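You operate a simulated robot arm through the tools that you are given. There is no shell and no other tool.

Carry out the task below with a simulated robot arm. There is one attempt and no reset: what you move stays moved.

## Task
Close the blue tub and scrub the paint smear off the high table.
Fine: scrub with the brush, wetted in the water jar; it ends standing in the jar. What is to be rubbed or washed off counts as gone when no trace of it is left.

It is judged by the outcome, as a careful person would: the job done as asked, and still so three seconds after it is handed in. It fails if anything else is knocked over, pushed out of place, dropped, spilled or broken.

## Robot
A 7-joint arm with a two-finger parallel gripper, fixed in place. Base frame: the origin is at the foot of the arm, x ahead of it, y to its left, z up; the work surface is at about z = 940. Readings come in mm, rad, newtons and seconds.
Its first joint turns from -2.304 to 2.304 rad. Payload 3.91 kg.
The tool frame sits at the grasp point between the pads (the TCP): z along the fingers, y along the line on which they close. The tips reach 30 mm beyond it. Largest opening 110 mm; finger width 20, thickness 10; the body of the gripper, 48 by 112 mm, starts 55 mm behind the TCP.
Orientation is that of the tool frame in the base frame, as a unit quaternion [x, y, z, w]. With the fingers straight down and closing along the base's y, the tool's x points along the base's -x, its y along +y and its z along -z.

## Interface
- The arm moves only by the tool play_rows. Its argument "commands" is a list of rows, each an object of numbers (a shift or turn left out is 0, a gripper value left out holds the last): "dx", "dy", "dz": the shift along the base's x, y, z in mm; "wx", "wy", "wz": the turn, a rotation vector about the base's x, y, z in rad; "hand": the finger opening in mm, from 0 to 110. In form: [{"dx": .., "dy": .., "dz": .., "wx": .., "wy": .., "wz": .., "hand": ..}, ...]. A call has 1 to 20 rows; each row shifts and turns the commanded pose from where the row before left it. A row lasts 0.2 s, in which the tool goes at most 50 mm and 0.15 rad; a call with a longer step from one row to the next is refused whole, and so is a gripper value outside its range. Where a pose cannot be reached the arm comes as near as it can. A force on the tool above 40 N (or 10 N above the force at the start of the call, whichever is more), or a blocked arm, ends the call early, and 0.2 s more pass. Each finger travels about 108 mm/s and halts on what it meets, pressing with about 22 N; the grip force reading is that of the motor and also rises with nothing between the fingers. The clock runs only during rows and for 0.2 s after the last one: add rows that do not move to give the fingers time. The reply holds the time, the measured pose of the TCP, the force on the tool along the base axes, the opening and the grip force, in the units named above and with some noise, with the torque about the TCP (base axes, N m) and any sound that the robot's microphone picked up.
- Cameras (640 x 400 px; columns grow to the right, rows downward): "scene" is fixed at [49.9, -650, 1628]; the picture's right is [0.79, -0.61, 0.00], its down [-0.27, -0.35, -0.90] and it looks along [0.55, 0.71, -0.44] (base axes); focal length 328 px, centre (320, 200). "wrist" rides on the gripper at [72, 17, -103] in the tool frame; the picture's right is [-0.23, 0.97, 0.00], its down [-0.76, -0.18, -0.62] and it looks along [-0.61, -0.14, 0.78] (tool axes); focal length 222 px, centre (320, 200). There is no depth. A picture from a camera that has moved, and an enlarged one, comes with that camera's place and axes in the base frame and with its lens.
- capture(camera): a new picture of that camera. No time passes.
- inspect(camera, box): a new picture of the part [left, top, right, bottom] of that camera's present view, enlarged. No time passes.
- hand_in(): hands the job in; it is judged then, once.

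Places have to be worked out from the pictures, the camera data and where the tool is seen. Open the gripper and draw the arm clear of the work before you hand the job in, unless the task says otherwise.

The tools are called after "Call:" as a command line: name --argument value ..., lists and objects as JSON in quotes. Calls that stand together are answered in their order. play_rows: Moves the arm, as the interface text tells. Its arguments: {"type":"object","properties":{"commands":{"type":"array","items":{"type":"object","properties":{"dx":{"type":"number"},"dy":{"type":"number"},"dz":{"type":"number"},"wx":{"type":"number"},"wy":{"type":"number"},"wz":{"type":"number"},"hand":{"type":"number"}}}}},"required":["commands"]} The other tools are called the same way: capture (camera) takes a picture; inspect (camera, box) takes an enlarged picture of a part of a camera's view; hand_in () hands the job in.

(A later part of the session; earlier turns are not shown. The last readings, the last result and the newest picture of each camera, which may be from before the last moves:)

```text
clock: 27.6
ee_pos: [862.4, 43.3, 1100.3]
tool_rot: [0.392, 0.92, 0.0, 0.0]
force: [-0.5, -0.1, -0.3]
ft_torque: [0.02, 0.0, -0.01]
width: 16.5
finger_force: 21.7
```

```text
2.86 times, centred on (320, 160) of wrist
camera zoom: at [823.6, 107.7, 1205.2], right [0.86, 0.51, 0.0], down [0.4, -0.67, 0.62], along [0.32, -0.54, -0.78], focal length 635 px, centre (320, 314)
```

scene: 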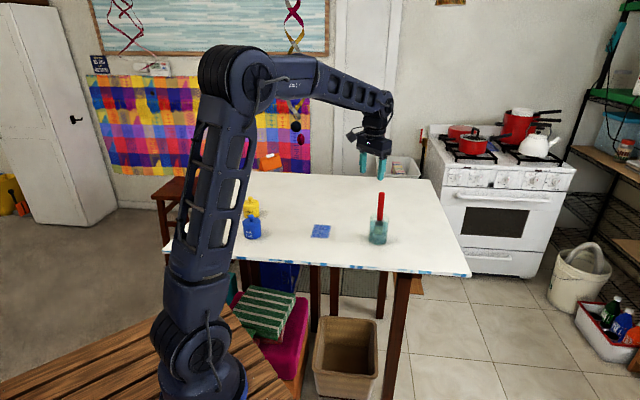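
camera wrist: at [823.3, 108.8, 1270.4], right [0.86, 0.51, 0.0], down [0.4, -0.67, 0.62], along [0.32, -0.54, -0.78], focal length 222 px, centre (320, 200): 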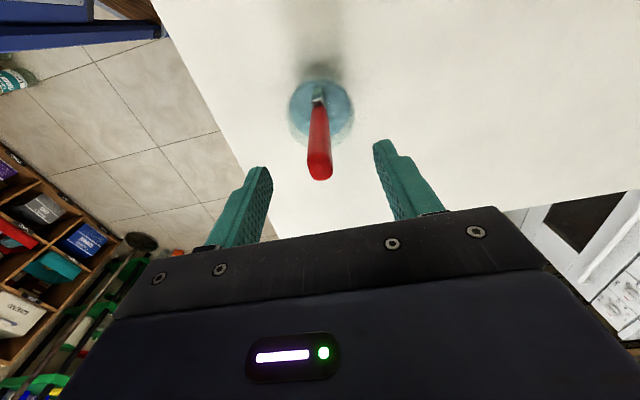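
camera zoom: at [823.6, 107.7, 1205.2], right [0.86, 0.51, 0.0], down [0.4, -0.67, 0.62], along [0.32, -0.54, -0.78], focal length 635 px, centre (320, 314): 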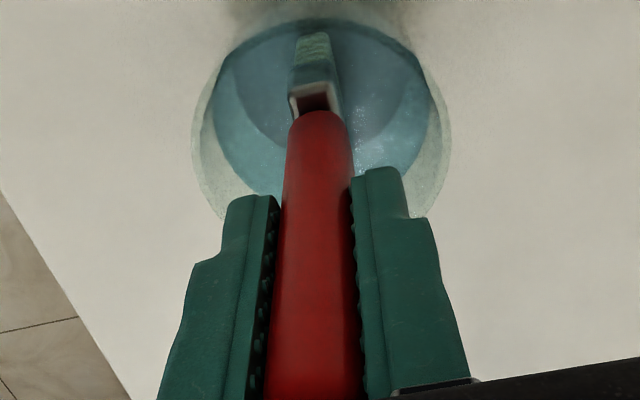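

Firm grip at 16.5 mm. I lift the brush straight up, slowly at first, until the bristles clear the jar rim.

Call:
play_rows --commands '[{"dz": 5}, {"dz": 10}, {"dz": 15}, {"dz": 15}, {"dz": 15}, {"dz": 15}, {"dz": 15}, {"dz": 15}, {"dz": 15}, {"dz": 15}, {"dx": 0}, {"dx": 0}]'

Call:
inspect --camera "scene" --box '[330, 120, 430, 250]'

Call:
capture --camera "wrist"

```text
clock: 30.2
ee_pos: [862.4, 42.8, 1235.7]
tool_rot: [0.392, 0.92, 0.0, 0.0]
force: [0.5, -0.2, 0.2]
ft_torque: [0.01, -0.06, 0.03]
width: 16.6
finger_force: 21.9
```

```text
3.08 times, centred on (380, 185) of scene
camera zoom: at [49.9, -650.0, 1628.0], right [0.79, -0.61, 0.0], down [-0.27, -0.35, -0.9], along [0.55, 0.71, -0.44], focal length 1009 px, centre (135, 246)
```

zoom: 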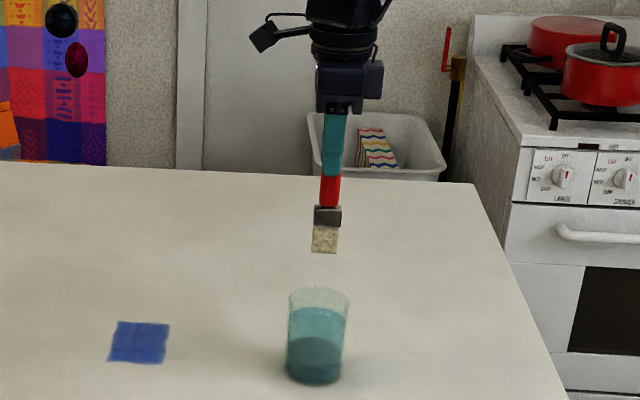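

```text
taken
camera wrist: at [824.0, 107.3, 1339.6], right [0.86, 0.51, 0.0], down [0.4, -0.67, 0.62], along [0.32, -0.54, -0.78], focal length 222 px, centre (320, 200)
```

wrist: 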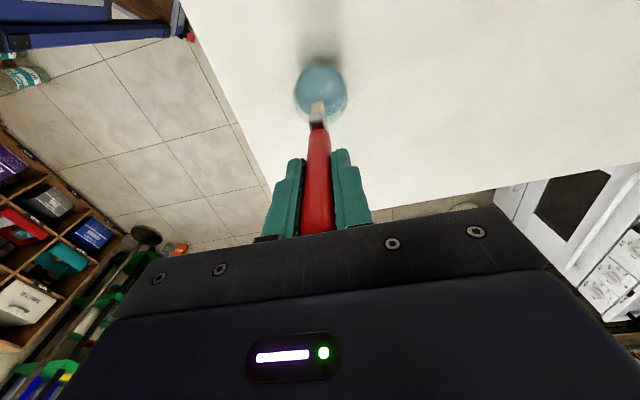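

The brush is out intact. Its bristle tip sits about 133 mm below the TCP. I carry it over the smear, centred near (733, 222), staying above the table, and look from there.

Call:
play_rows --commands '[{"dx": 0}, {"dx": -18.5, "dy": 25.6}, {"dx": -18.5, "dy": 25.6}, {"dx": -18.5, "dy": 25.6}, {"dx": -18.5, "dy": 25.6}, {"dx": -18.5, "dy": 25.6}, {"dx": -18.5, "dy": 25.6}, {"dx": -18.5, "dy": 25.6}, {"dz": -25}, {"dz": -25}, {"dz": -25}, {"dx": 0}, {"dx": 0}]'

Call:
capture --camera "wrist"

Call:
inspect --camera "wrist" --box '[220, 40, 420, 165]'

Call:
inspect --camera "scene" --box '[270, 160, 370, 260]'

```text
clock: 33.0
ee_pos: [731.5, 223.7, 1161.4]
tool_rot: [0.391, 0.92, 0.0, 0.0]
force: [0.3, 0.1, -0.2]
ft_torque: [-0.01, -0.01, 0.01]
width: 16.9
finger_force: 22.2
```

```text
taken
camera wrist: at [693.7, 286.3, 1264.6], right [0.86, 0.51, 0.0], down [0.4, -0.67, 0.62], along [0.32, -0.54, -0.78], focal length 222 px, centre (320, 200)
```

wrist: 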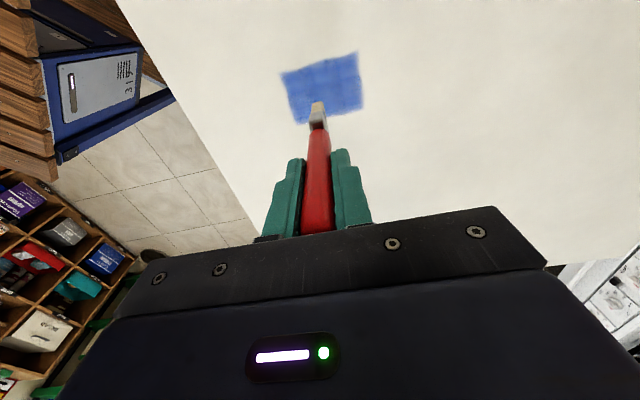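

```text
3.20 times, centred on (320, 102) of wrist
camera zoom: at [693.7, 286.3, 1264.6], right [0.86, 0.51, 0.0], down [0.4, -0.67, 0.62], along [0.32, -0.54, -0.78], focal length 711 px, centre (320, 512)
```

zoom: 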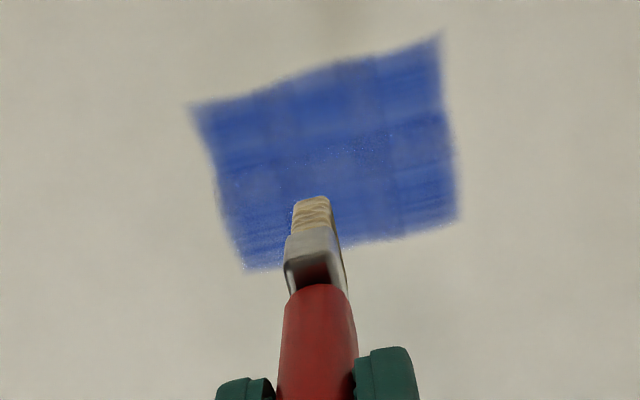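

```text
4.00 times, centred on (320, 210) of scene
camera zoom: at [49.9, -650.0, 1628.0], right [0.79, -0.61, 0.0], down [-0.27, -0.35, -0.9], along [0.55, 0.71, -0.44], focal length 1312 px, centre (320, 160)
```

zoom: 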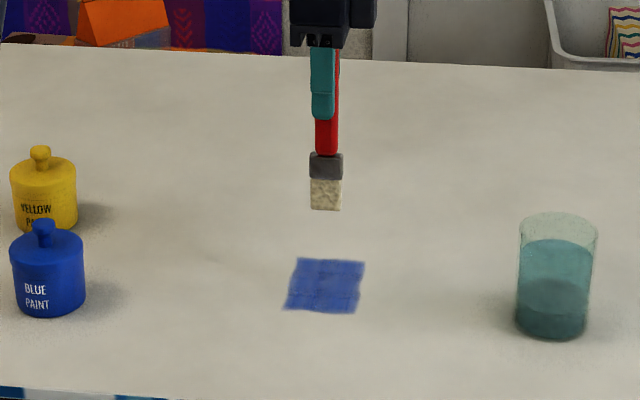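

From the wrist view, the smear is a 98 × 69 mm rectangle turned 45°, corners about (675, 215), (744, 283), (793, 235), (724, 166). The brush width is aligned with its short side. I go to the near corner lane and lower to just above the table.

Call:
play_rows --commands '[{"dx": -23.5, "dy": -5.3}, {"dx": -23.5, "dy": -5.3}, {"dz": -30}, {"dz": -30}, {"dz": -15}, {"dx": 0}, {"dx": 0}]'

Call:
inspect --camera "scene" --box '[280, 190, 360, 250]'

Call:
inspect --camera "wrist" --box '[220, 40, 420, 165]'

```text
clock: 34.6
ee_pos: [684.6, 212.4, 1084.9]
tool_rot: [0.392, 0.92, 0.0, 0.0]
force: [0.7, 0.4, -0.2]
ft_torque: [-0.01, 0.0, 0.01]
width: 16.5
finger_force: 22.0
```

```text
6.67 times, centred on (320, 220) of scene
camera zoom: at [49.9, -650.0, 1628.0], right [0.79, -0.61, 0.0], down [-0.27, -0.35, -0.9], along [0.55, 0.71, -0.44], focal length 2186 px, centre (320, 67)
```

zoom: 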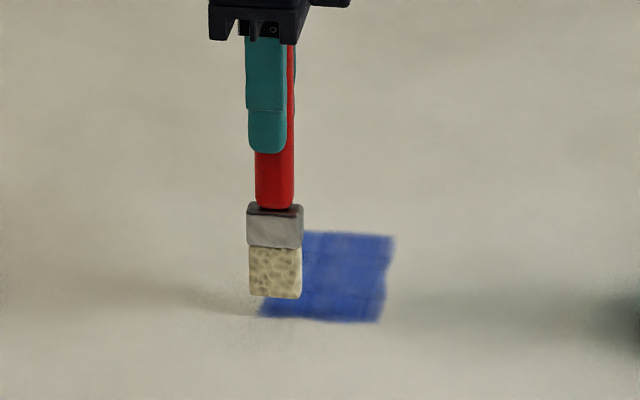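

```text
3.20 times, centred on (320, 102) of wrist
camera zoom: at [646.0, 276.3, 1189.1], right [0.86, 0.51, 0.0], down [0.4, -0.67, 0.62], along [0.32, -0.54, -0.78], focal length 711 px, centre (320, 512)
```

zoom: 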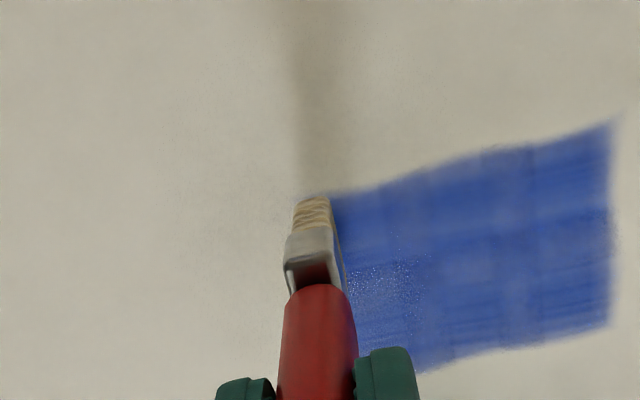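

The bristles hover over the near corner. I lower in small steps toward contact.

Call:
play_rows --commands '[{"dz": -3}, {"dz": -2}, {"dz": -2}, {"dz": -1}, {"dx": 0}]'

Call:
inspect --camera "scene" --box '[280, 190, 360, 250]'

```text
clock: 35.8
ee_pos: [684.7, 212.2, 1077.3]
tool_rot: [0.392, 0.92, 0.0, -0.001]
force: [-0.3, -0.4, -1.3]
ft_torque: [-0.02, 0.0, -0.03]
width: 16.6
finger_force: 21.8
```

```text
6.67 times, centred on (320, 220) of scene
camera zoom: at [49.9, -650.0, 1628.0], right [0.79, -0.61, 0.0], down [-0.27, -0.35, -0.9], along [0.55, 0.71, -0.44], focal length 2186 px, centre (320, 67)
```

zoom: 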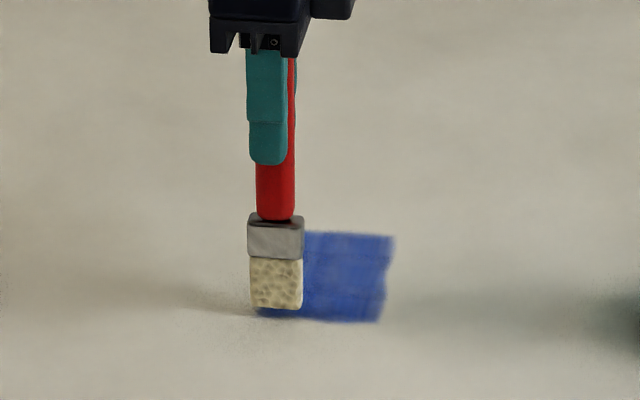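

No contact yet. I continue down 1 mm at a time.

Call:
play_rows --commands '[{"dz": -1}, {"dz": -1}, {"dz": -1}, {"dx": 0}]'

Call:
inspect --camera "scene" --box '[280, 190, 360, 250]'

```text
clock: 36.8
ee_pos: [684.1, 210.9, 1073.8]
tool_rot: [0.391, 0.921, -0.001, 0.0]
force: [0.5, 0.0, -0.2]
ft_torque: [0.01, 0.0, 0.02]
width: 16.5
finger_force: 21.8
```

```text
6.67 times, centred on (320, 220) of scene
camera zoom: at [49.9, -650.0, 1628.0], right [0.79, -0.61, 0.0], down [-0.27, -0.35, -0.9], along [0.55, 0.71, -0.44], focal length 2186 px, centre (320, 67)
```

zoom: 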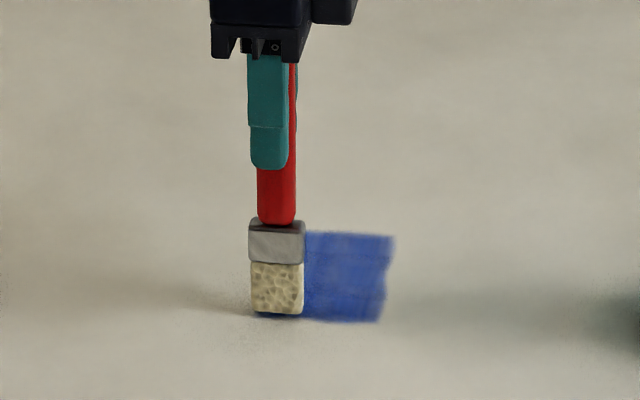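

Call:
play_rows --commands '[{"dz": -1}, {"dz": -1}, {"dz": -1}, {"dx": 0}]'

Call:
inspect --camera "scene" --box '[280, 190, 360, 250]'

```text
clock: 37.8
ee_pos: [685.1, 210.5, 1073.2]
tool_rot: [0.391, 0.92, 0.0, -0.001]
force: [-0.3, -0.2, -0.5]
ft_torque: [0.0, 0.02, -0.01]
width: 16.6
finger_force: 22.2
```

```text
6.67 times, centred on (320, 220) of scene
camera zoom: at [49.9, -650.0, 1628.0], right [0.79, -0.61, 0.0], down [-0.27, -0.35, -0.9], along [0.55, 0.71, -0.44], focal length 2186 px, centre (320, 67)
```

zoom: 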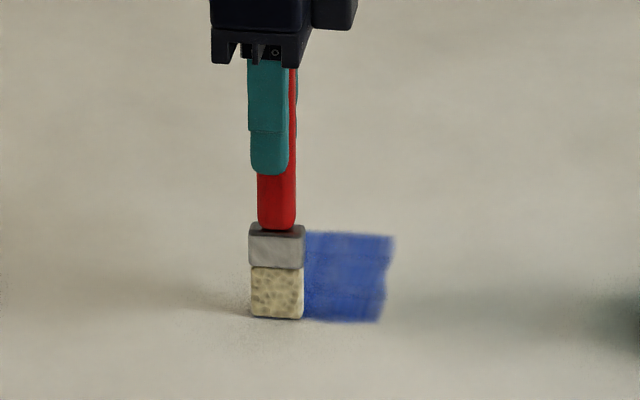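

Bristles nearly touch but no force shows yet. I continue lowering.

Call:
play_rows --commands '[{"dz": -1}, {"dz": -1}, {"dx": 0}]'

Call:
inspect --camera "scene" --box '[280, 190, 360, 250]'

```text
clock: 38.6
ee_pos: [685.3, 211.7, 1071.3]
tool_rot: [0.391, 0.92, 0.001, 0.0]
force: [0.8, -2.0, 19.7]
ft_torque: [-0.16, -0.04, -0.03]
width: 16.8
finger_force: 21.7
```

```text
6.67 times, centred on (320, 220) of scene
camera zoom: at [49.9, -650.0, 1628.0], right [0.79, -0.61, 0.0], down [-0.27, -0.35, -0.9], along [0.55, 0.71, -0.44], focal length 2186 px, centre (320, 67)
```

zoom: 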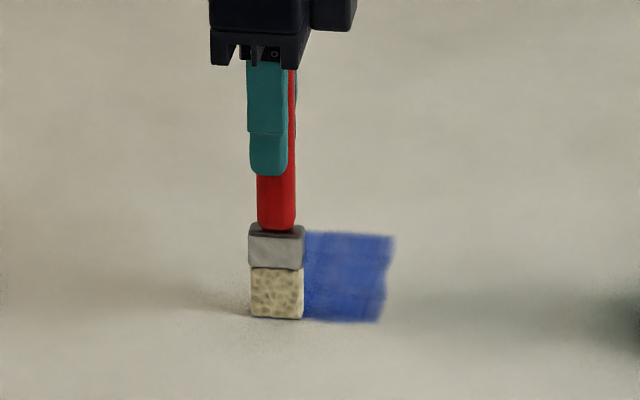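

Contact, at 19.7 N. I ease off 1 mm to about 10 N and make a first stroke along the smear's long axis, then look at the result.

Call:
play_rows --commands '[{"dz": 1}, {"dx": -5, "dy": -5}, {"dx": -5, "dy": -5}, {"dx": 8, "dy": 8}, {"dx": 8, "dy": 8}, {"dx": 8, "dy": 8}, {"dx": 8, "dy": 8}, {"dx": 8, "dy": 8}, {"dx": 0}]'

Call:
inspect --camera "scene" --box '[280, 190, 360, 250]'

Call:
inspect --camera "wrist" --box '[220, 40, 420, 165]'

```text
clock: 40.6
ee_pos: [714.0, 241.3, 1071.0]
tool_rot: [0.392, 0.92, 0.001, 0.0]
force: [-0.8, -0.6, 6.2]
ft_torque: [-0.07, 0.16, 0.01]
width: 16.6
finger_force: 21.7
```

```text
6.67 times, centred on (320, 220) of scene
camera zoom: at [49.9, -650.0, 1628.0], right [0.79, -0.61, 0.0], down [-0.27, -0.35, -0.9], along [0.55, 0.71, -0.44], focal length 2186 px, centre (320, 67)
```

zoom: 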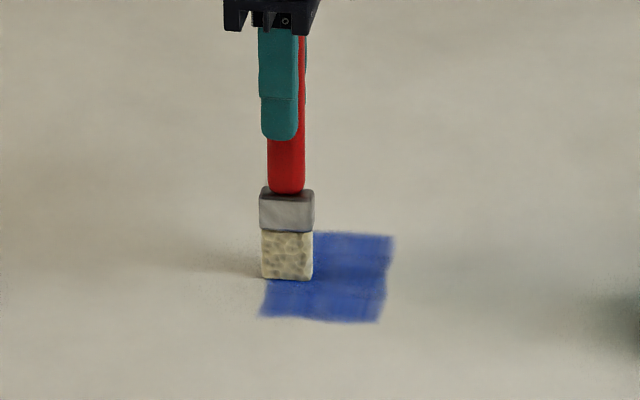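

```text
3.20 times, centred on (320, 102) of wrist
camera zoom: at [676.1, 305.7, 1174.5], right [0.86, 0.51, 0.0], down [0.4, -0.67, 0.62], along [0.32, -0.54, -0.78], focal length 711 px, centre (320, 512)
```

zoom: 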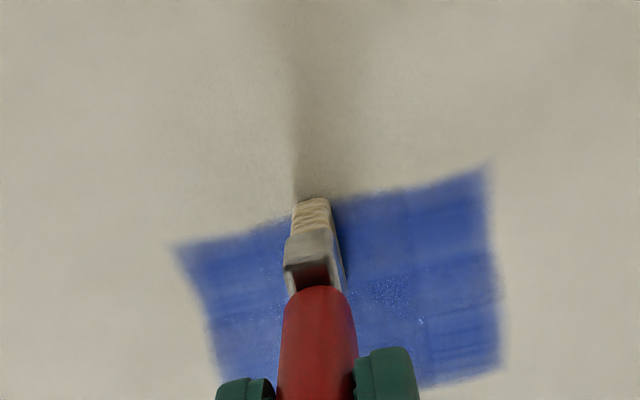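

Little visible change from one light stroke, so more rubbing is needed. I press slightly more and run back and forth along this lane.

Call:
play_rows --commands '[{"dx": 9, "dy": 9, "dz": -0.6}, {"dx": 9, "dy": 9}, {"dx": 9, "dy": 9}, {"dx": 9, "dy": 9}, {"dx": 7, "dy": 7}, {"dx": -10, "dy": -10}, {"dx": -10, "dy": -10}, {"dx": -10, "dy": -10}, {"dx": -10, "dy": -10}, {"dx": -10, "dy": -10}, {"dx": -10, "dy": -10}, {"dx": -10, "dy": -10}, {"dx": -10, "dy": -10}, {"dx": 0}]'

Call:
inspect --camera "scene" --box '[280, 190, 360, 250]'

Call:
inspect --camera "wrist" --box '[220, 40, 420, 165]'

```text
clock: 43.6
ee_pos: [678.6, 204.2, 1070.1]
tool_rot: [0.391, 0.92, 0.0, 0.0]
force: [0.7, 2.5, 14.5]
ft_torque: [0.35, -0.06, -0.02]
width: 16.5
finger_force: 22.1
```

```text
6.67 times, centred on (320, 220) of scene
camera zoom: at [49.9, -650.0, 1628.0], right [0.79, -0.61, 0.0], down [-0.27, -0.35, -0.9], along [0.55, 0.71, -0.44], focal length 2186 px, centre (320, 67)
```

zoom: 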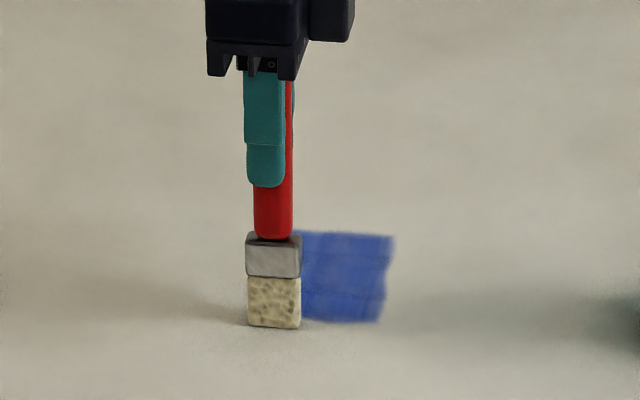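

```text
3.20 times, centred on (320, 102) of wrist
camera zoom: at [639.3, 269.0, 1173.4], right [0.86, 0.51, 0.0], down [0.4, -0.67, 0.62], along [0.32, -0.54, -0.78], focal length 711 px, centre (320, 512)
```

zoom: 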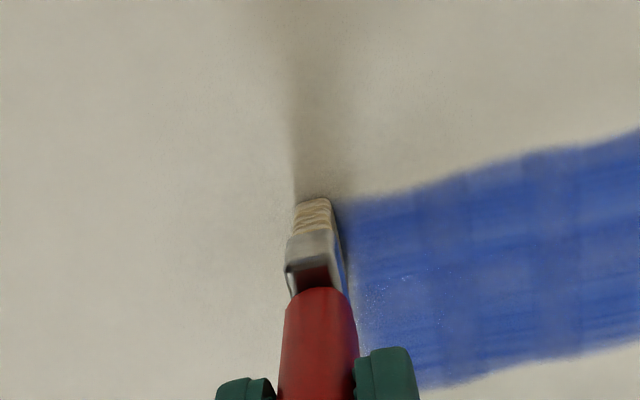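

No visible removal after three passes, so the brush may not actually be wet. I look closely at the jar's water level and the bristles.

Call:
inspect --camera "scene" --box '[355, 200, 405, 250]'

Call:
inspect --camera "scene" --box '[300, 215, 350, 245]'

```text
8.00 times, centred on (380, 225) of scene
camera zoom: at [49.9, -650.0, 1628.0], right [0.79, -0.61, 0.0], down [-0.27, -0.35, -0.9], along [0.55, 0.71, -0.44], focal length 2623 px, centre (-160, 0)
```

zoom: 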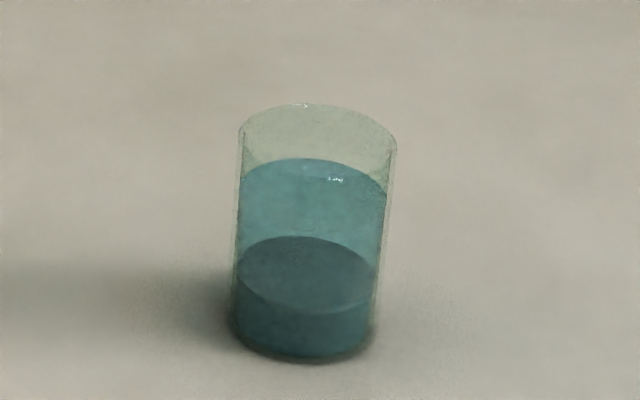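

```text
12.80 times, centred on (325, 230) of scene
camera zoom: at [49.9, -650.0, 1628.0], right [0.79, -0.61, 0.0], down [-0.27, -0.35, -0.9], along [0.55, 0.71, -0.44], focal length 4197 px, centre (256, -184)
```

zoom: 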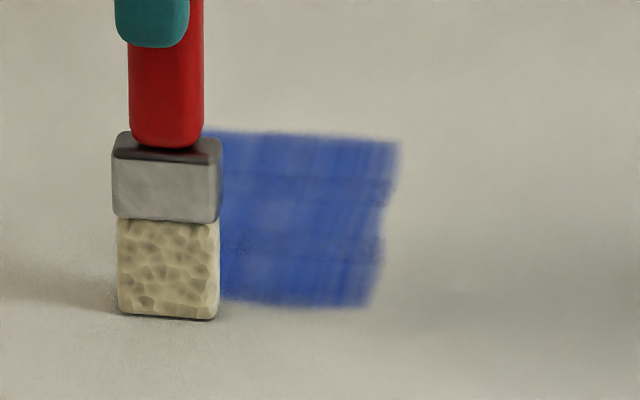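

The bristles stood on the jar floor (z ≈ 964), and the water surface appears to be near z ≈ 1005. I lift the brush to see whether the rubbed lane has faded at all.

Call:
play_rows --commands '[{"dz": 10}, {"dx": -20, "dy": 20, "dz": 20}, {"dx": -20, "dy": 20, "dz": 10}, {"dx": -10, "dy": 10}, {"dx": 0}]'

Call:
inspect --camera "scene" --box '[290, 210, 350, 250]'

Call:
capture --camera "wrist"

```text
clock: 44.8
ee_pos: [629.1, 255.6, 1110.3]
tool_rot: [0.391, 0.92, -0.001, -0.001]
force: [-0.7, -0.1, -0.1]
ft_torque: [0.02, -0.01, 0.0]
width: 16.9
finger_force: 22.0
```

```text
10.00 times, centred on (320, 230) of scene
camera zoom: at [49.9, -650.0, 1628.0], right [0.79, -0.61, 0.0], down [-0.27, -0.35, -0.9], along [0.55, 0.71, -0.44], focal length 3279 px, centre (320, -100)
```

zoom: 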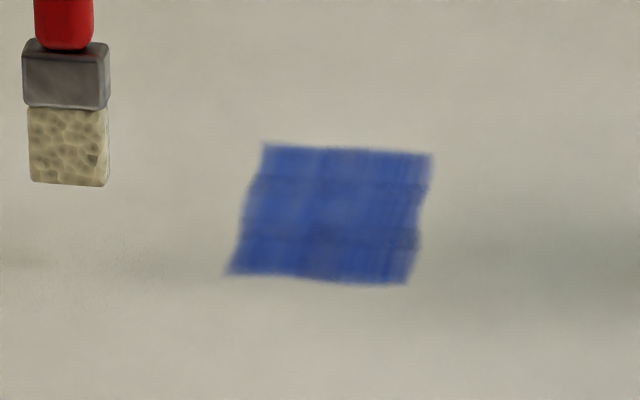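

```text
taken
camera wrist: at [591.0, 318.9, 1214.8], right [0.86, 0.51, 0.0], down [0.4, -0.67, 0.62], along [0.32, -0.54, -0.78], focal length 222 px, centre (320, 200)
```

wrist: 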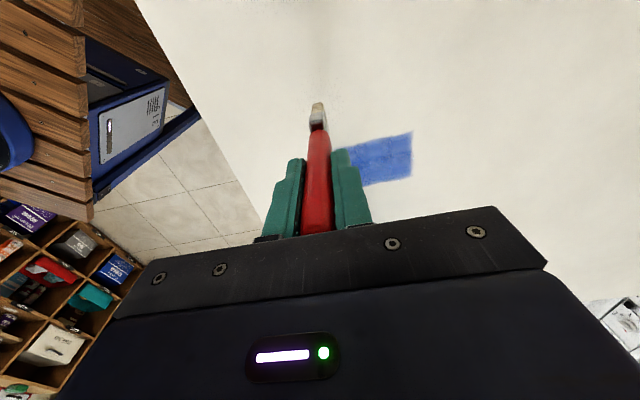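

The rubbed lane is unchanged, so I'll wet the brush deliberately: return to the jar, dip the bristles to the floor, hold and swish gently, then come back.

Call:
play_rows --commands '[{"dz": 40}, {"dz": 45}, {"dz": 40}, {"dx": 29.2, "dy": -26.5}, {"dx": 29.2, "dy": -26.5}, {"dx": 29.2, "dy": -26.5}, {"dx": 29.2, "dy": -26.5}, {"dx": 29.2, "dy": -26.5}, {"dx": 29.2, "dy": -26.5}, {"dx": 29.2, "dy": -26.5}, {"dx": 29, "dy": -26.8}, {"dx": 0}, {"dx": 0}]'

Call:
capture --camera "wrist"

Call:
inspect --camera "scene" --box '[330, 160, 430, 250]'

Call:
inspect --camera "wrist" --box '[260, 50, 380, 140]'

```text
clock: 47.6
ee_pos: [859.6, 43.6, 1234.9]
tool_rot: [0.391, 0.92, 0.0, 0.0]
force: [-0.2, -0.5, -0.1]
ft_torque: [-0.04, 0.03, 0.01]
width: 16.6
finger_force: 22.1
```

```text
taken
camera wrist: at [821.3, 107.4, 1339.0], right [0.86, 0.51, 0.0], down [0.4, -0.67, 0.62], along [0.32, -0.54, -0.78], focal length 222 px, centre (320, 200)
```

wrist: 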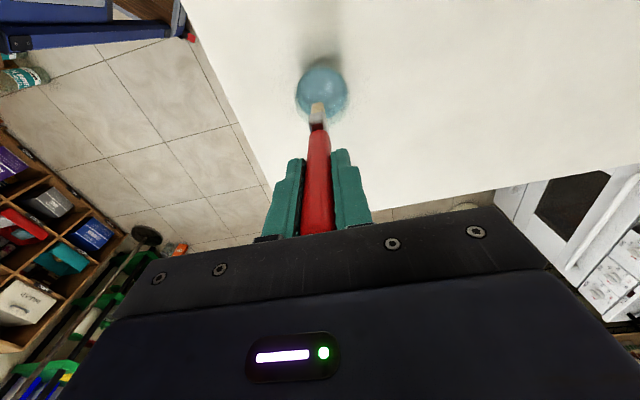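

```text
4.44 times, centred on (380, 205) of scene
camera zoom: at [49.9, -650.0, 1628.0], right [0.79, -0.61, 0.0], down [-0.27, -0.35, -0.9], along [0.55, 0.71, -0.44], focal length 1457 px, centre (53, 178)
```

zoom: 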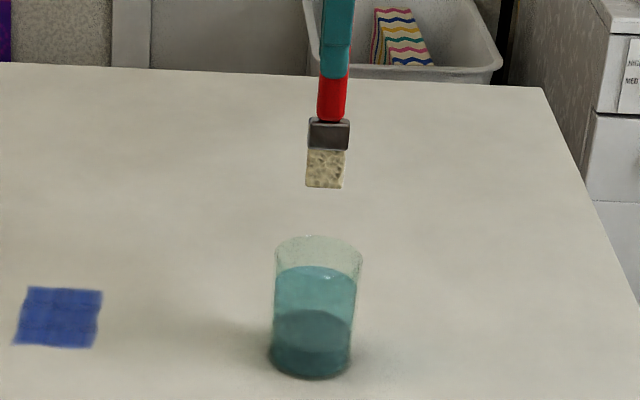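

```text
4.44 times, centred on (320, 95) of wrist
camera zoom: at [821.3, 107.4, 1339.0], right [0.86, 0.51, 0.0], down [0.4, -0.67, 0.62], along [0.32, -0.54, -0.78], focal length 987 px, centre (320, 667)
```

zoom: 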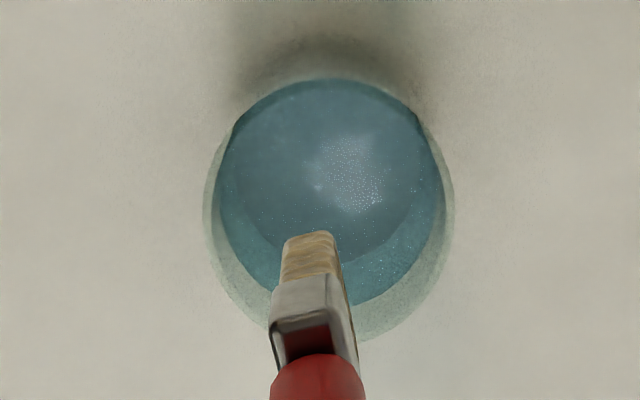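

The bristles hang centred above the jar. I lower them into the water to near the floor, slowly at the end.

Call:
play_rows --commands '[{"dx": 2, "dz": -20}, {"dz": -25}, {"dz": -25}, {"dz": -20}, {"dz": -15}, {"dz": -10}, {"dz": -10}, {"dz": -5}, {"dx": 0}]'

Call:
inspect --camera "scene" --box '[345, 180, 415, 250]'

```text
clock: 49.6
ee_pos: [861.6, 41.2, 1104.4]
tool_rot: [0.391, 0.92, 0.001, 0.0]
force: [1.0, -0.8, -1.0]
ft_torque: [0.0, 0.0, 0.0]
width: 16.6
finger_force: 22.4
```

```text
5.71 times, centred on (380, 215) of scene
camera zoom: at [49.9, -650.0, 1628.0], right [0.79, -0.61, 0.0], down [-0.27, -0.35, -0.9], along [0.55, 0.71, -0.44], focal length 1874 px, centre (-23, 114)
```

zoom: 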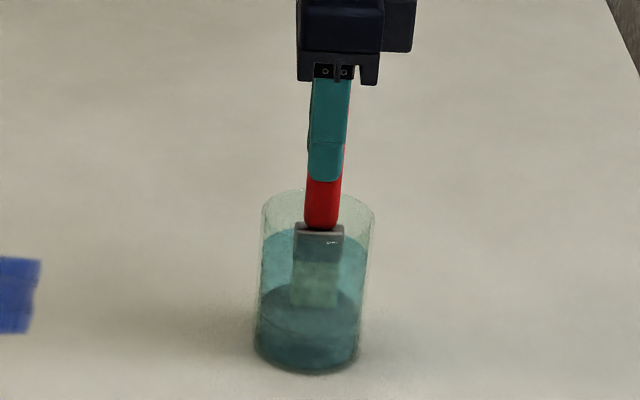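

No contact yet. I lower a little further, feeling for the floor, then swish.

Call:
play_rows --commands '[{"dz": -2}, {"dz": -1}, {"dz": -1}, {"dz": -1}, {"dz": -1}, {"dx": 0}]'

Call:
inspect --camera "scene" --box '[345, 180, 415, 250]'

```text
clock: 51.0
ee_pos: [863.6, 41.5, 1099.2]
tool_rot: [0.392, 0.92, -0.001, 0.0]
force: [-1.8, 0.3, 7.9]
ft_torque: [0.13, 0.25, 0.0]
width: 16.5
finger_force: 21.6
```

```text
5.71 times, centred on (380, 215) of scene
camera zoom: at [49.9, -650.0, 1628.0], right [0.79, -0.61, 0.0], down [-0.27, -0.35, -0.9], along [0.55, 0.71, -0.44], focal length 1874 px, centre (-23, 114)
```

zoom: 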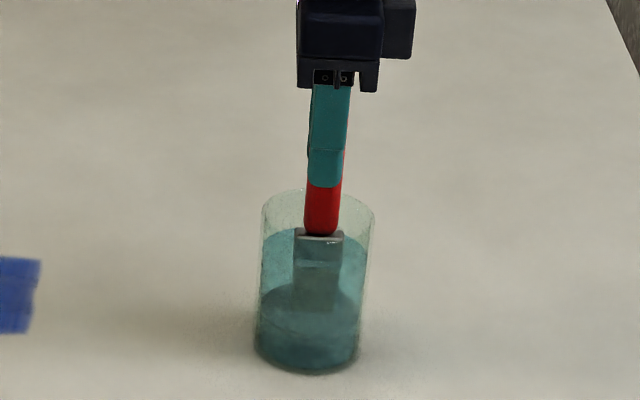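

The bristles have visibly darkened, so the brush is now wet. I ease off the floor, dwell with a tiny swish, and lift straight out.

Call:
play_rows --commands '[{"dz": 1}, {"dx": 2, "dy": 2}, {"dx": -4, "dy": -4}, {"dx": 2, "dy": 2}, {"dx": 0}, {"dz": 8}, {"dz": 12}, {"dz": 15}, {"dz": 20}, {"dz": 20}, {"dz": 20}, {"dz": 20}, {"dz": 20}, {"dx": 0}, {"dx": 0}]'

Call:
inspect --camera "scene" --box '[330, 160, 430, 250]'

```text
clock: 54.2
ee_pos: [864.4, 42.3, 1235.5]
tool_rot: [0.391, 0.92, 0.0, 0.0]
force: [0.2, -0.5, -0.4]
ft_torque: [0.0, 0.02, -0.01]
width: 16.7
finger_force: 22.1
```

```text
4.44 times, centred on (380, 205) of scene
camera zoom: at [49.9, -650.0, 1628.0], right [0.79, -0.61, 0.0], down [-0.27, -0.35, -0.9], along [0.55, 0.71, -0.44], focal length 1457 px, centre (53, 178)
```

zoom: 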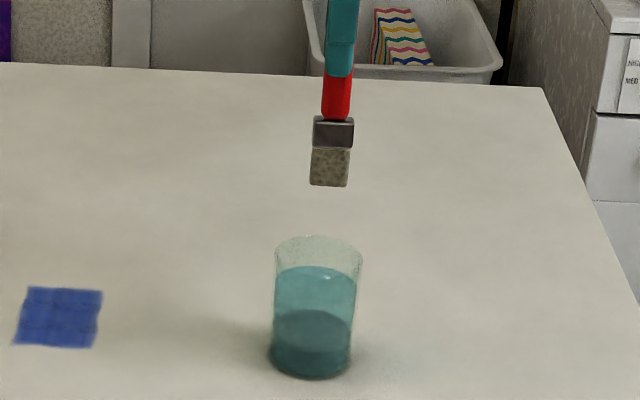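

The bristles are now clearly darker (wet) and the jar is undisturbed. I return to the start of the first lane and lower close to the table.

Call:
play_rows --commands '[{"dx": -31.5, "dy": 26.8}, {"dx": -31.5, "dy": 26.8}, {"dx": -31.5, "dy": 26.8}, {"dx": -31.5, "dy": 26.8}, {"dx": -31.5, "dy": 26.8}, {"dx": -31.5, "dy": 26.8}, {"dz": -40}, {"dz": -40}, {"dz": -40}, {"dz": -30}, {"dz": -8}, {"dx": 0}, {"dx": 0}]'

Call:
inspect --camera "scene" --box '[280, 190, 360, 250]'

Call:
inspect --camera "wrist" --box '[220, 40, 420, 165]'

```text
clock: 57.0
ee_pos: [674.7, 203.6, 1077.0]
tool_rot: [0.391, 0.92, 0.0, -0.001]
force: [-0.3, -0.3, -1.0]
ft_torque: [0.02, 0.03, 0.03]
width: 16.5
finger_force: 21.8
```

```text
6.67 times, centred on (320, 220) of scene
camera zoom: at [49.9, -650.0, 1628.0], right [0.79, -0.61, 0.0], down [-0.27, -0.35, -0.9], along [0.55, 0.71, -0.44], focal length 2186 px, centre (320, 67)
```

zoom: 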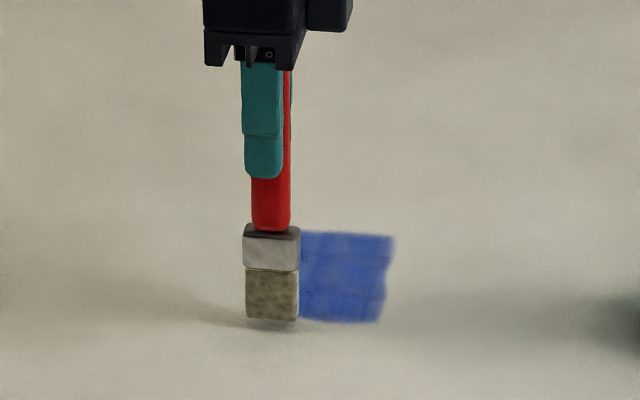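

```text
3.20 times, centred on (320, 102) of wrist
camera zoom: at [636.5, 267.0, 1180.8], right [0.86, 0.51, 0.0], down [0.4, -0.67, 0.62], along [0.32, -0.54, -0.78], focal length 711 px, centre (320, 512)
```

zoom: 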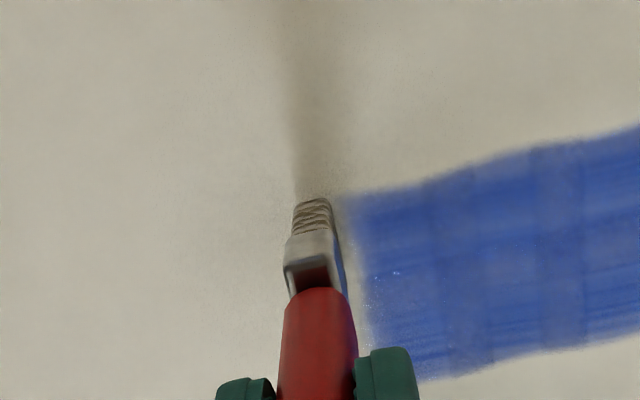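

Wet brush is in place just above the table at the lane's start. I lower to light contact.

Call:
play_rows --commands '[{"dz": -3}, {"dz": -1}, {"dz": -1}, {"dz": -1}, {"dx": 0}]'

```text
clock: 58.2
ee_pos: [673.2, 203.5, 1070.9]
tool_rot: [0.391, 0.92, 0.0, 0.001]
force: [-0.1, 0.5, -1.0]
ft_torque: [0.02, 0.01, 0.0]
width: 16.2
finger_force: 22.1
```

Call:
play_rows --commands '[{"dz": -0.8}, {"dz": -0.7}, {"dx": 0}]'

```text
clock: 59.0
ee_pos: [674.9, 202.4, 1069.7]
tool_rot: [0.391, 0.92, 0.0, 0.0]
force: [0.2, 0.1, 2.6]
ft_torque: [0.02, -0.06, 0.01]
width: 16.5
finger_force: 22.2
```

Touching at 2.6 N. I press slightly and stroke forward along the lane, then look.

Call:
play_rows --commands '[{"dz": -0.7}, {"dx": 8.2, "dy": 8.2}, {"dx": 8.2, "dy": 8.2}, {"dx": 8.2, "dy": 8.2}, {"dx": 8.2, "dy": 8.2}, {"dx": 8.2, "dy": 8.2}, {"dx": 8.2, "dy": 8.2}, {"dx": 8.2, "dy": 8.2}, {"dx": 8.2, "dy": 8.2}, {"dx": 8.2, "dy": 8.2}, {"dx": 8.2, "dy": 8.2}, {"dx": 0}]'

Call:
inspect --camera "scene" --box '[280, 190, 360, 250]'

Call:
inspect --camera "wrist" --box '[220, 40, 420, 165]'

```text
clock: 61.6
ee_pos: [755.8, 285.3, 1069.0]
tool_rot: [0.391, 0.92, 0.0, 0.0]
force: [-4.5, -3.5, 11.9]
ft_torque: [-0.34, 0.42, 0.01]
width: 16.7
finger_force: 21.5
```

```text
6.67 times, centred on (320, 220) of scene
camera zoom: at [49.9, -650.0, 1628.0], right [0.79, -0.61, 0.0], down [-0.27, -0.35, -0.9], along [0.55, 0.71, -0.44], focal length 2186 px, centre (320, 67)
```

zoom: 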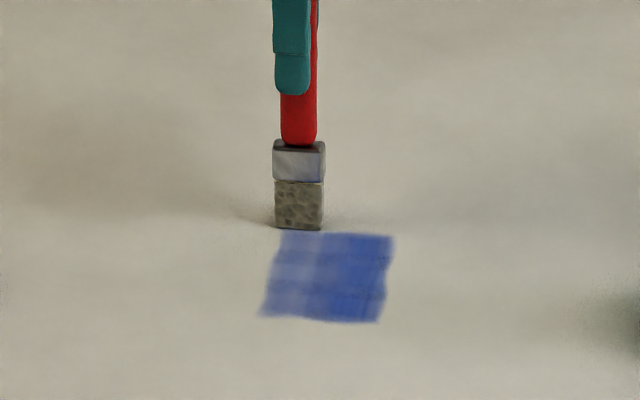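

```text
3.20 times, centred on (320, 102) of wrist
camera zoom: at [717.9, 348.6, 1173.2], right [0.86, 0.51, 0.0], down [0.4, -0.67, 0.62], along [0.32, -0.54, -0.78], focal length 711 px, centre (320, 512)
```

zoom: 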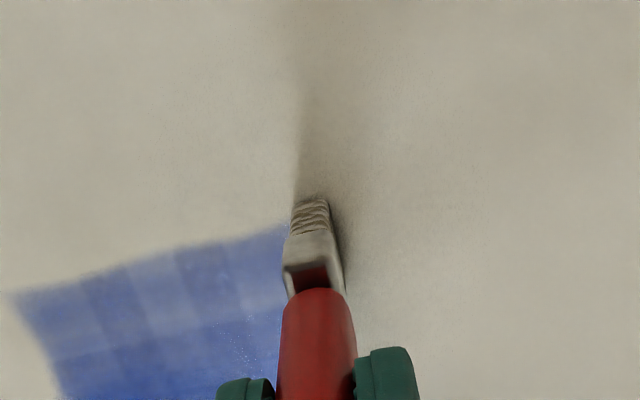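

The wet stroke visibly faded the lane. I go back and forth over it again.

Call:
play_rows --commands '[{"dx": -9, "dy": -9}, {"dx": -9, "dy": -9}, {"dx": -9, "dy": -9}, {"dx": -9, "dy": -9}, {"dx": -9, "dy": -9}, {"dx": -9, "dy": -9}, {"dx": -9, "dy": -9}, {"dx": -9, "dy": -9}, {"dx": -9, "dy": -9}, {"dx": 9, "dy": 9}, {"dx": 9, "dy": 9}, {"dx": 9, "dy": 9}, {"dx": 9, "dy": 9}, {"dx": 9, "dy": 9}, {"dx": 9, "dy": 9}, {"dx": 9, "dy": 9}, {"dx": 9, "dy": 9}, {"dx": 9, "dy": 9}, {"dx": 0}]'

Call:
inspect --camera "scene" --box '[280, 190, 360, 250]'

Call:
inspect --camera "wrist" --box '[220, 40, 420, 165]'

```text
clock: 65.6
ee_pos: [756.0, 286.1, 1068.8]
tool_rot: [0.391, 0.92, 0.001, 0.0]
force: [0.1, -0.8, 0.3]
ft_torque: [0.0, -0.01, 0.0]
width: 16.8
finger_force: 21.2
```

```text
6.67 times, centred on (320, 220) of scene
camera zoom: at [49.9, -650.0, 1628.0], right [0.79, -0.61, 0.0], down [-0.27, -0.35, -0.9], along [0.55, 0.71, -0.44], focal length 2186 px, centre (320, 67)
```

zoom: 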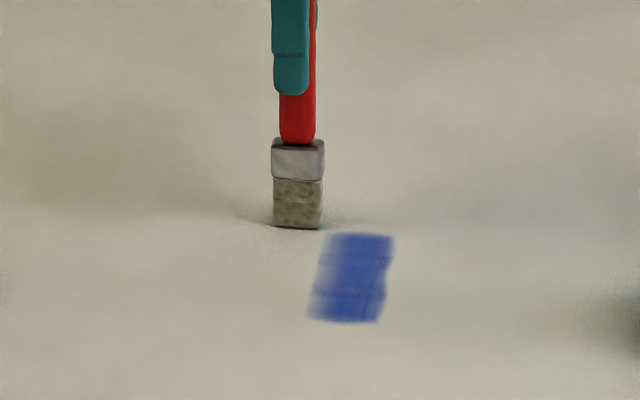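

```text
3.20 times, centred on (320, 102) of wrist
camera zoom: at [717.5, 349.3, 1173.0], right [0.86, 0.51, 0.0], down [0.4, -0.67, 0.62], along [0.32, -0.54, -0.78], focal length 711 px, centre (320, 512)
```

zoom: 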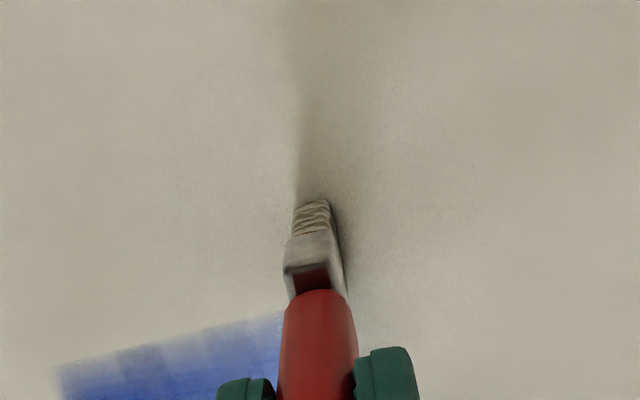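

Lane one is completely clean. I shift about 24 mm across to the next lane and re-establish light contact.

Call:
play_rows --commands '[{"dx": 8.5, "dy": -8.5}, {"dx": 8.5, "dy": -8.5}, {"dz": -0.6}, {"dz": -0.5}, {"dx": 0}]'

```text
clock: 66.8
ee_pos: [773.8, 266.6, 1067.7]
tool_rot: [0.392, 0.92, 0.0, 0.0]
force: [-0.5, -3.4, 8.2]
ft_torque: [-0.27, 0.01, -0.02]
width: 16.6
finger_force: 21.9
```

Contact at 8 N at the end of the middle lane. I stroke back and forth.

Call:
play_rows --commands '[{"dx": -9, "dy": -9}, {"dx": -9, "dy": -9}, {"dx": -9, "dy": -9}, {"dx": -9, "dy": -9}, {"dx": -9, "dy": -9}, {"dx": -9, "dy": -9}, {"dx": -9, "dy": -9}, {"dx": -9, "dy": -9}, {"dx": -9, "dy": -9}, {"dx": 9, "dy": 9}, {"dx": 9, "dy": 9}, {"dx": 9, "dy": 9}, {"dx": 9, "dy": 9}, {"dx": 9, "dy": 9}, {"dx": 9, "dy": 9}, {"dx": 9, "dy": 9}, {"dx": 9, "dy": 9}, {"dx": 9, "dy": 9}, {"dx": 0}]'

Call:
inspect --camera "scene" --box '[280, 190, 360, 250]'

Call:
inspect --camera "wrist" --box '[220, 40, 420, 165]'

```text
clock: 70.8
ee_pos: [772.7, 269.8, 1067.6]
tool_rot: [0.392, 0.92, 0.0, 0.0]
force: [-2.8, -1.2, 5.3]
ft_torque: [-0.13, 0.25, -0.04]
width: 17.0
finger_force: 22.1
```

```text
6.67 times, centred on (320, 220) of scene
camera zoom: at [49.9, -650.0, 1628.0], right [0.79, -0.61, 0.0], down [-0.27, -0.35, -0.9], along [0.55, 0.71, -0.44], focal length 2186 px, centre (320, 67)
```

zoom: 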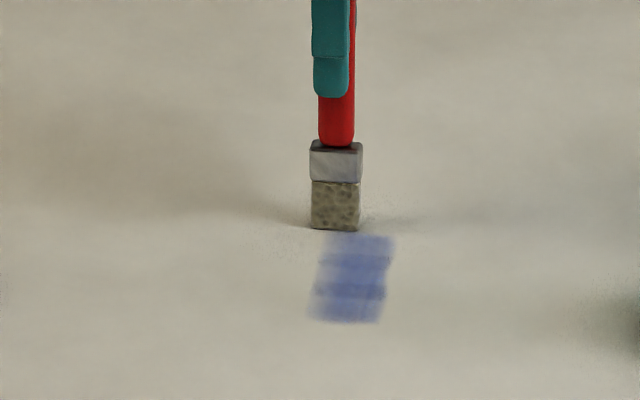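

```text
3.20 times, centred on (320, 102) of wrist
camera zoom: at [735.1, 333.7, 1171.8], right [0.86, 0.51, 0.0], down [0.4, -0.67, 0.62], along [0.32, -0.54, -0.78], focal length 711 px, centre (320, 512)
```

zoom: 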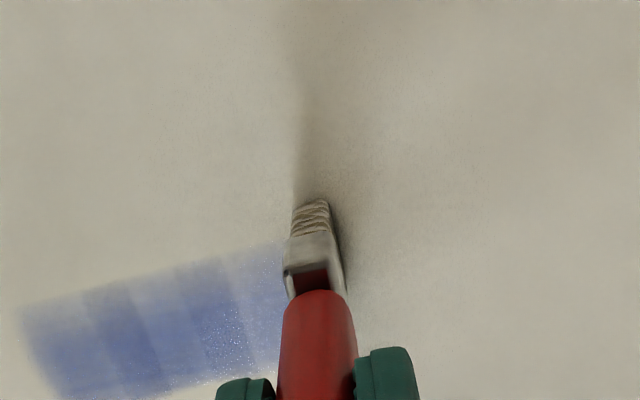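

The rest is much paler now. I repeat the lane with another pair of passes.

Call:
play_rows --commands '[{"dx": -9, "dy": -9, "dz": -0.3}, {"dx": -9, "dy": -9}, {"dx": -9, "dy": -9}, {"dx": -9, "dy": -9}, {"dx": -9, "dy": -9}, {"dx": -9, "dy": -9}, {"dx": -9, "dy": -9}, {"dx": -9, "dy": -9}, {"dx": -9, "dy": -9}, {"dx": 9, "dy": 9}, {"dx": 9, "dy": 9}, {"dx": 9, "dy": 9}, {"dx": 9, "dy": 9}, {"dx": 9, "dy": 9}, {"dx": 9, "dy": 9}, {"dx": 9, "dy": 9}, {"dx": 9, "dy": 9}, {"dx": 9, "dy": 9}, {"dx": 0}]'

Call:
inspect --camera "scene" --box '[280, 190, 360, 250]'

Call:
inspect --camera "wrist" --box '[220, 40, 420, 165]'

```text
clock: 74.8
ee_pos: [774.1, 267.8, 1068.3]
tool_rot: [0.391, 0.92, 0.0, 0.0]
force: [-0.8, 0.3, 1.5]
ft_torque: [0.0, 0.13, 0.01]
width: 16.4
finger_force: 21.9
```

```text
6.67 times, centred on (320, 220) of scene
camera zoom: at [49.9, -650.0, 1628.0], right [0.79, -0.61, 0.0], down [-0.27, -0.35, -0.9], along [0.55, 0.71, -0.44], focal length 2186 px, centre (320, 67)
```

zoom: 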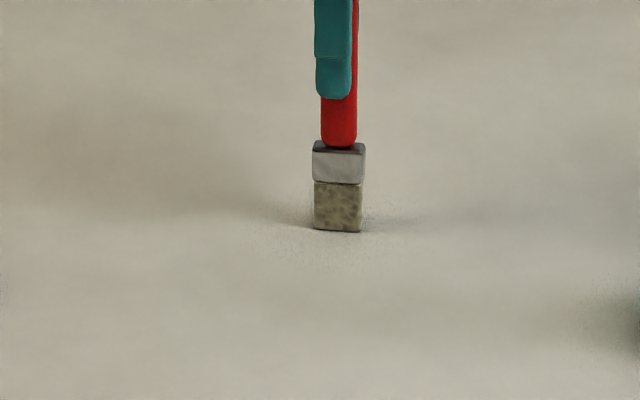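

```text
3.20 times, centred on (320, 102) of wrist
camera zoom: at [735.7, 332.0, 1171.6], right [0.86, 0.51, 0.0], down [0.4, -0.67, 0.62], along [0.32, -0.54, -0.78], focal length 711 px, centre (320, 512)
```

zoom: 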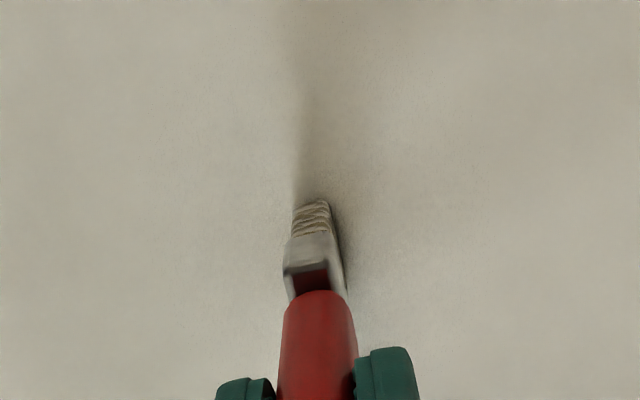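

The smear looks completely gone. To leave no faint trace at the far edge, I shift to the third lane and make a pair of passes there as well.

Call:
play_rows --commands '[{"dx": 8, "dy": -8, "dz": -0.3}, {"dx": 8, "dy": -8}, {"dx": -9, "dy": -9}, {"dx": -9, "dy": -9}, {"dx": -9, "dy": -9}, {"dx": -9, "dy": -9}, {"dx": -9, "dy": -9}, {"dx": -9, "dy": -9}, {"dx": -9, "dy": -9}, {"dx": -9, "dy": -9}, {"dx": -9, "dy": -9}, {"dx": 10, "dy": 10}, {"dx": 10, "dy": 10}, {"dx": 10, "dy": 10}, {"dx": 10, "dy": 10}, {"dx": 10, "dy": 10}, {"dx": 10, "dy": 10}, {"dx": 10, "dy": 10}, {"dx": 10, "dy": 10}, {"dx": 0}]'

Call:
inspect --camera "scene" --box '[280, 190, 360, 250]'

```text
clock: 79.0
ee_pos: [789.5, 250.2, 1067.1]
tool_rot: [0.392, 0.92, -0.001, 0.0]
force: [-2.8, -2.2, 11.0]
ft_torque: [-0.29, 0.41, -0.01]
width: 16.7
finger_force: 21.6
```

```text
6.67 times, centred on (320, 220) of scene
camera zoom: at [49.9, -650.0, 1628.0], right [0.79, -0.61, 0.0], down [-0.27, -0.35, -0.9], along [0.55, 0.71, -0.44], focal length 2186 px, centre (320, 67)
```

zoom: 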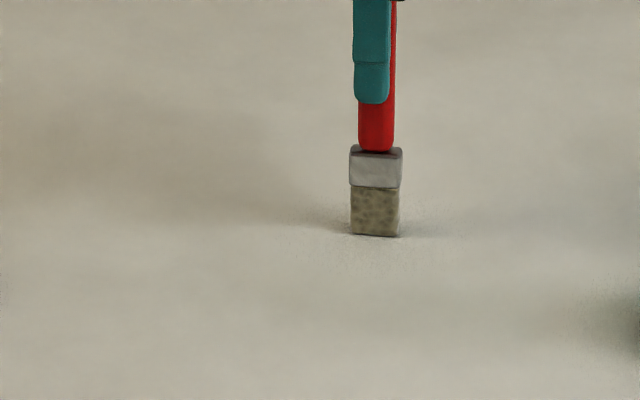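

No trace shows from the scene camera. I lift the brush clear and look at the spot from above with the wrist camera.

Call:
play_rows --commands '[{"dz": 15}, {"dz": 30}, {"dz": 40}, {"dx": -20, "dy": -10, "dz": 40}, {"dx": -20, "dy": -10, "dz": 43}, {"dx": 0}, {"dx": 0}]'

Call:
inspect --camera "wrist" --box '[200, 30, 440, 180]'

Call:
inspect --camera "scene" --box '[290, 205, 350, 250]'

Call:
capture --camera "scene"

```text
clock: 80.6
ee_pos: [748.0, 231.8, 1235.6]
tool_rot: [0.391, 0.92, -0.001, 0.0]
force: [0.4, -0.1, -0.6]
ft_torque: [-0.02, 0.02, -0.01]
width: 16.6
finger_force: 22.3
```

```text
2.67 times, centred on (320, 105) of wrist
camera zoom: at [709.6, 296.1, 1338.8], right [0.86, 0.51, 0.0], down [0.4, -0.67, 0.62], along [0.32, -0.54, -0.78], focal length 592 px, centre (320, 453)
```

zoom: 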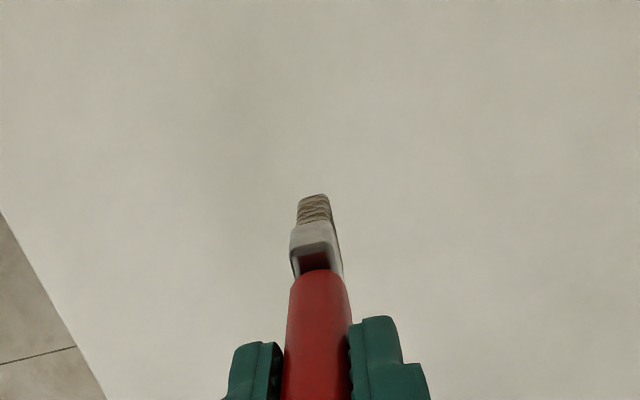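

```text
8.89 times, centred on (320, 228) of scene
camera zoom: at [49.9, -650.0, 1628.0], right [0.79, -0.61, 0.0], down [-0.27, -0.35, -0.9], along [0.55, 0.71, -0.44], focal length 2915 px, centre (320, -44)
```

zoom: 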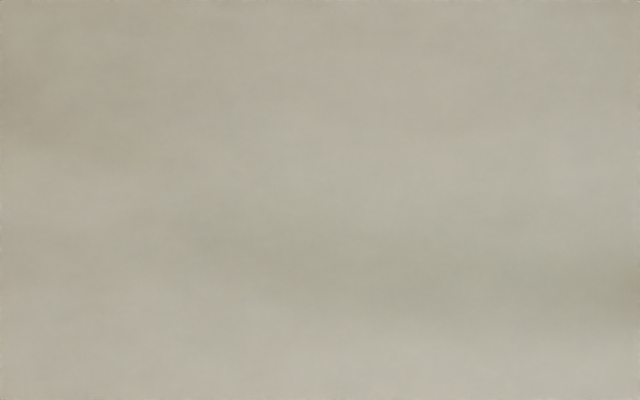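

```text
taken
```

scene: 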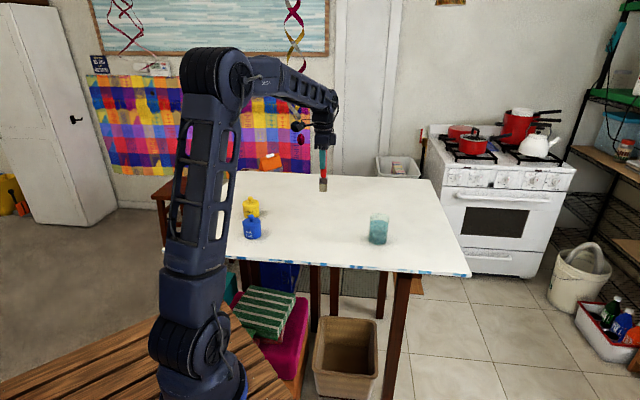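

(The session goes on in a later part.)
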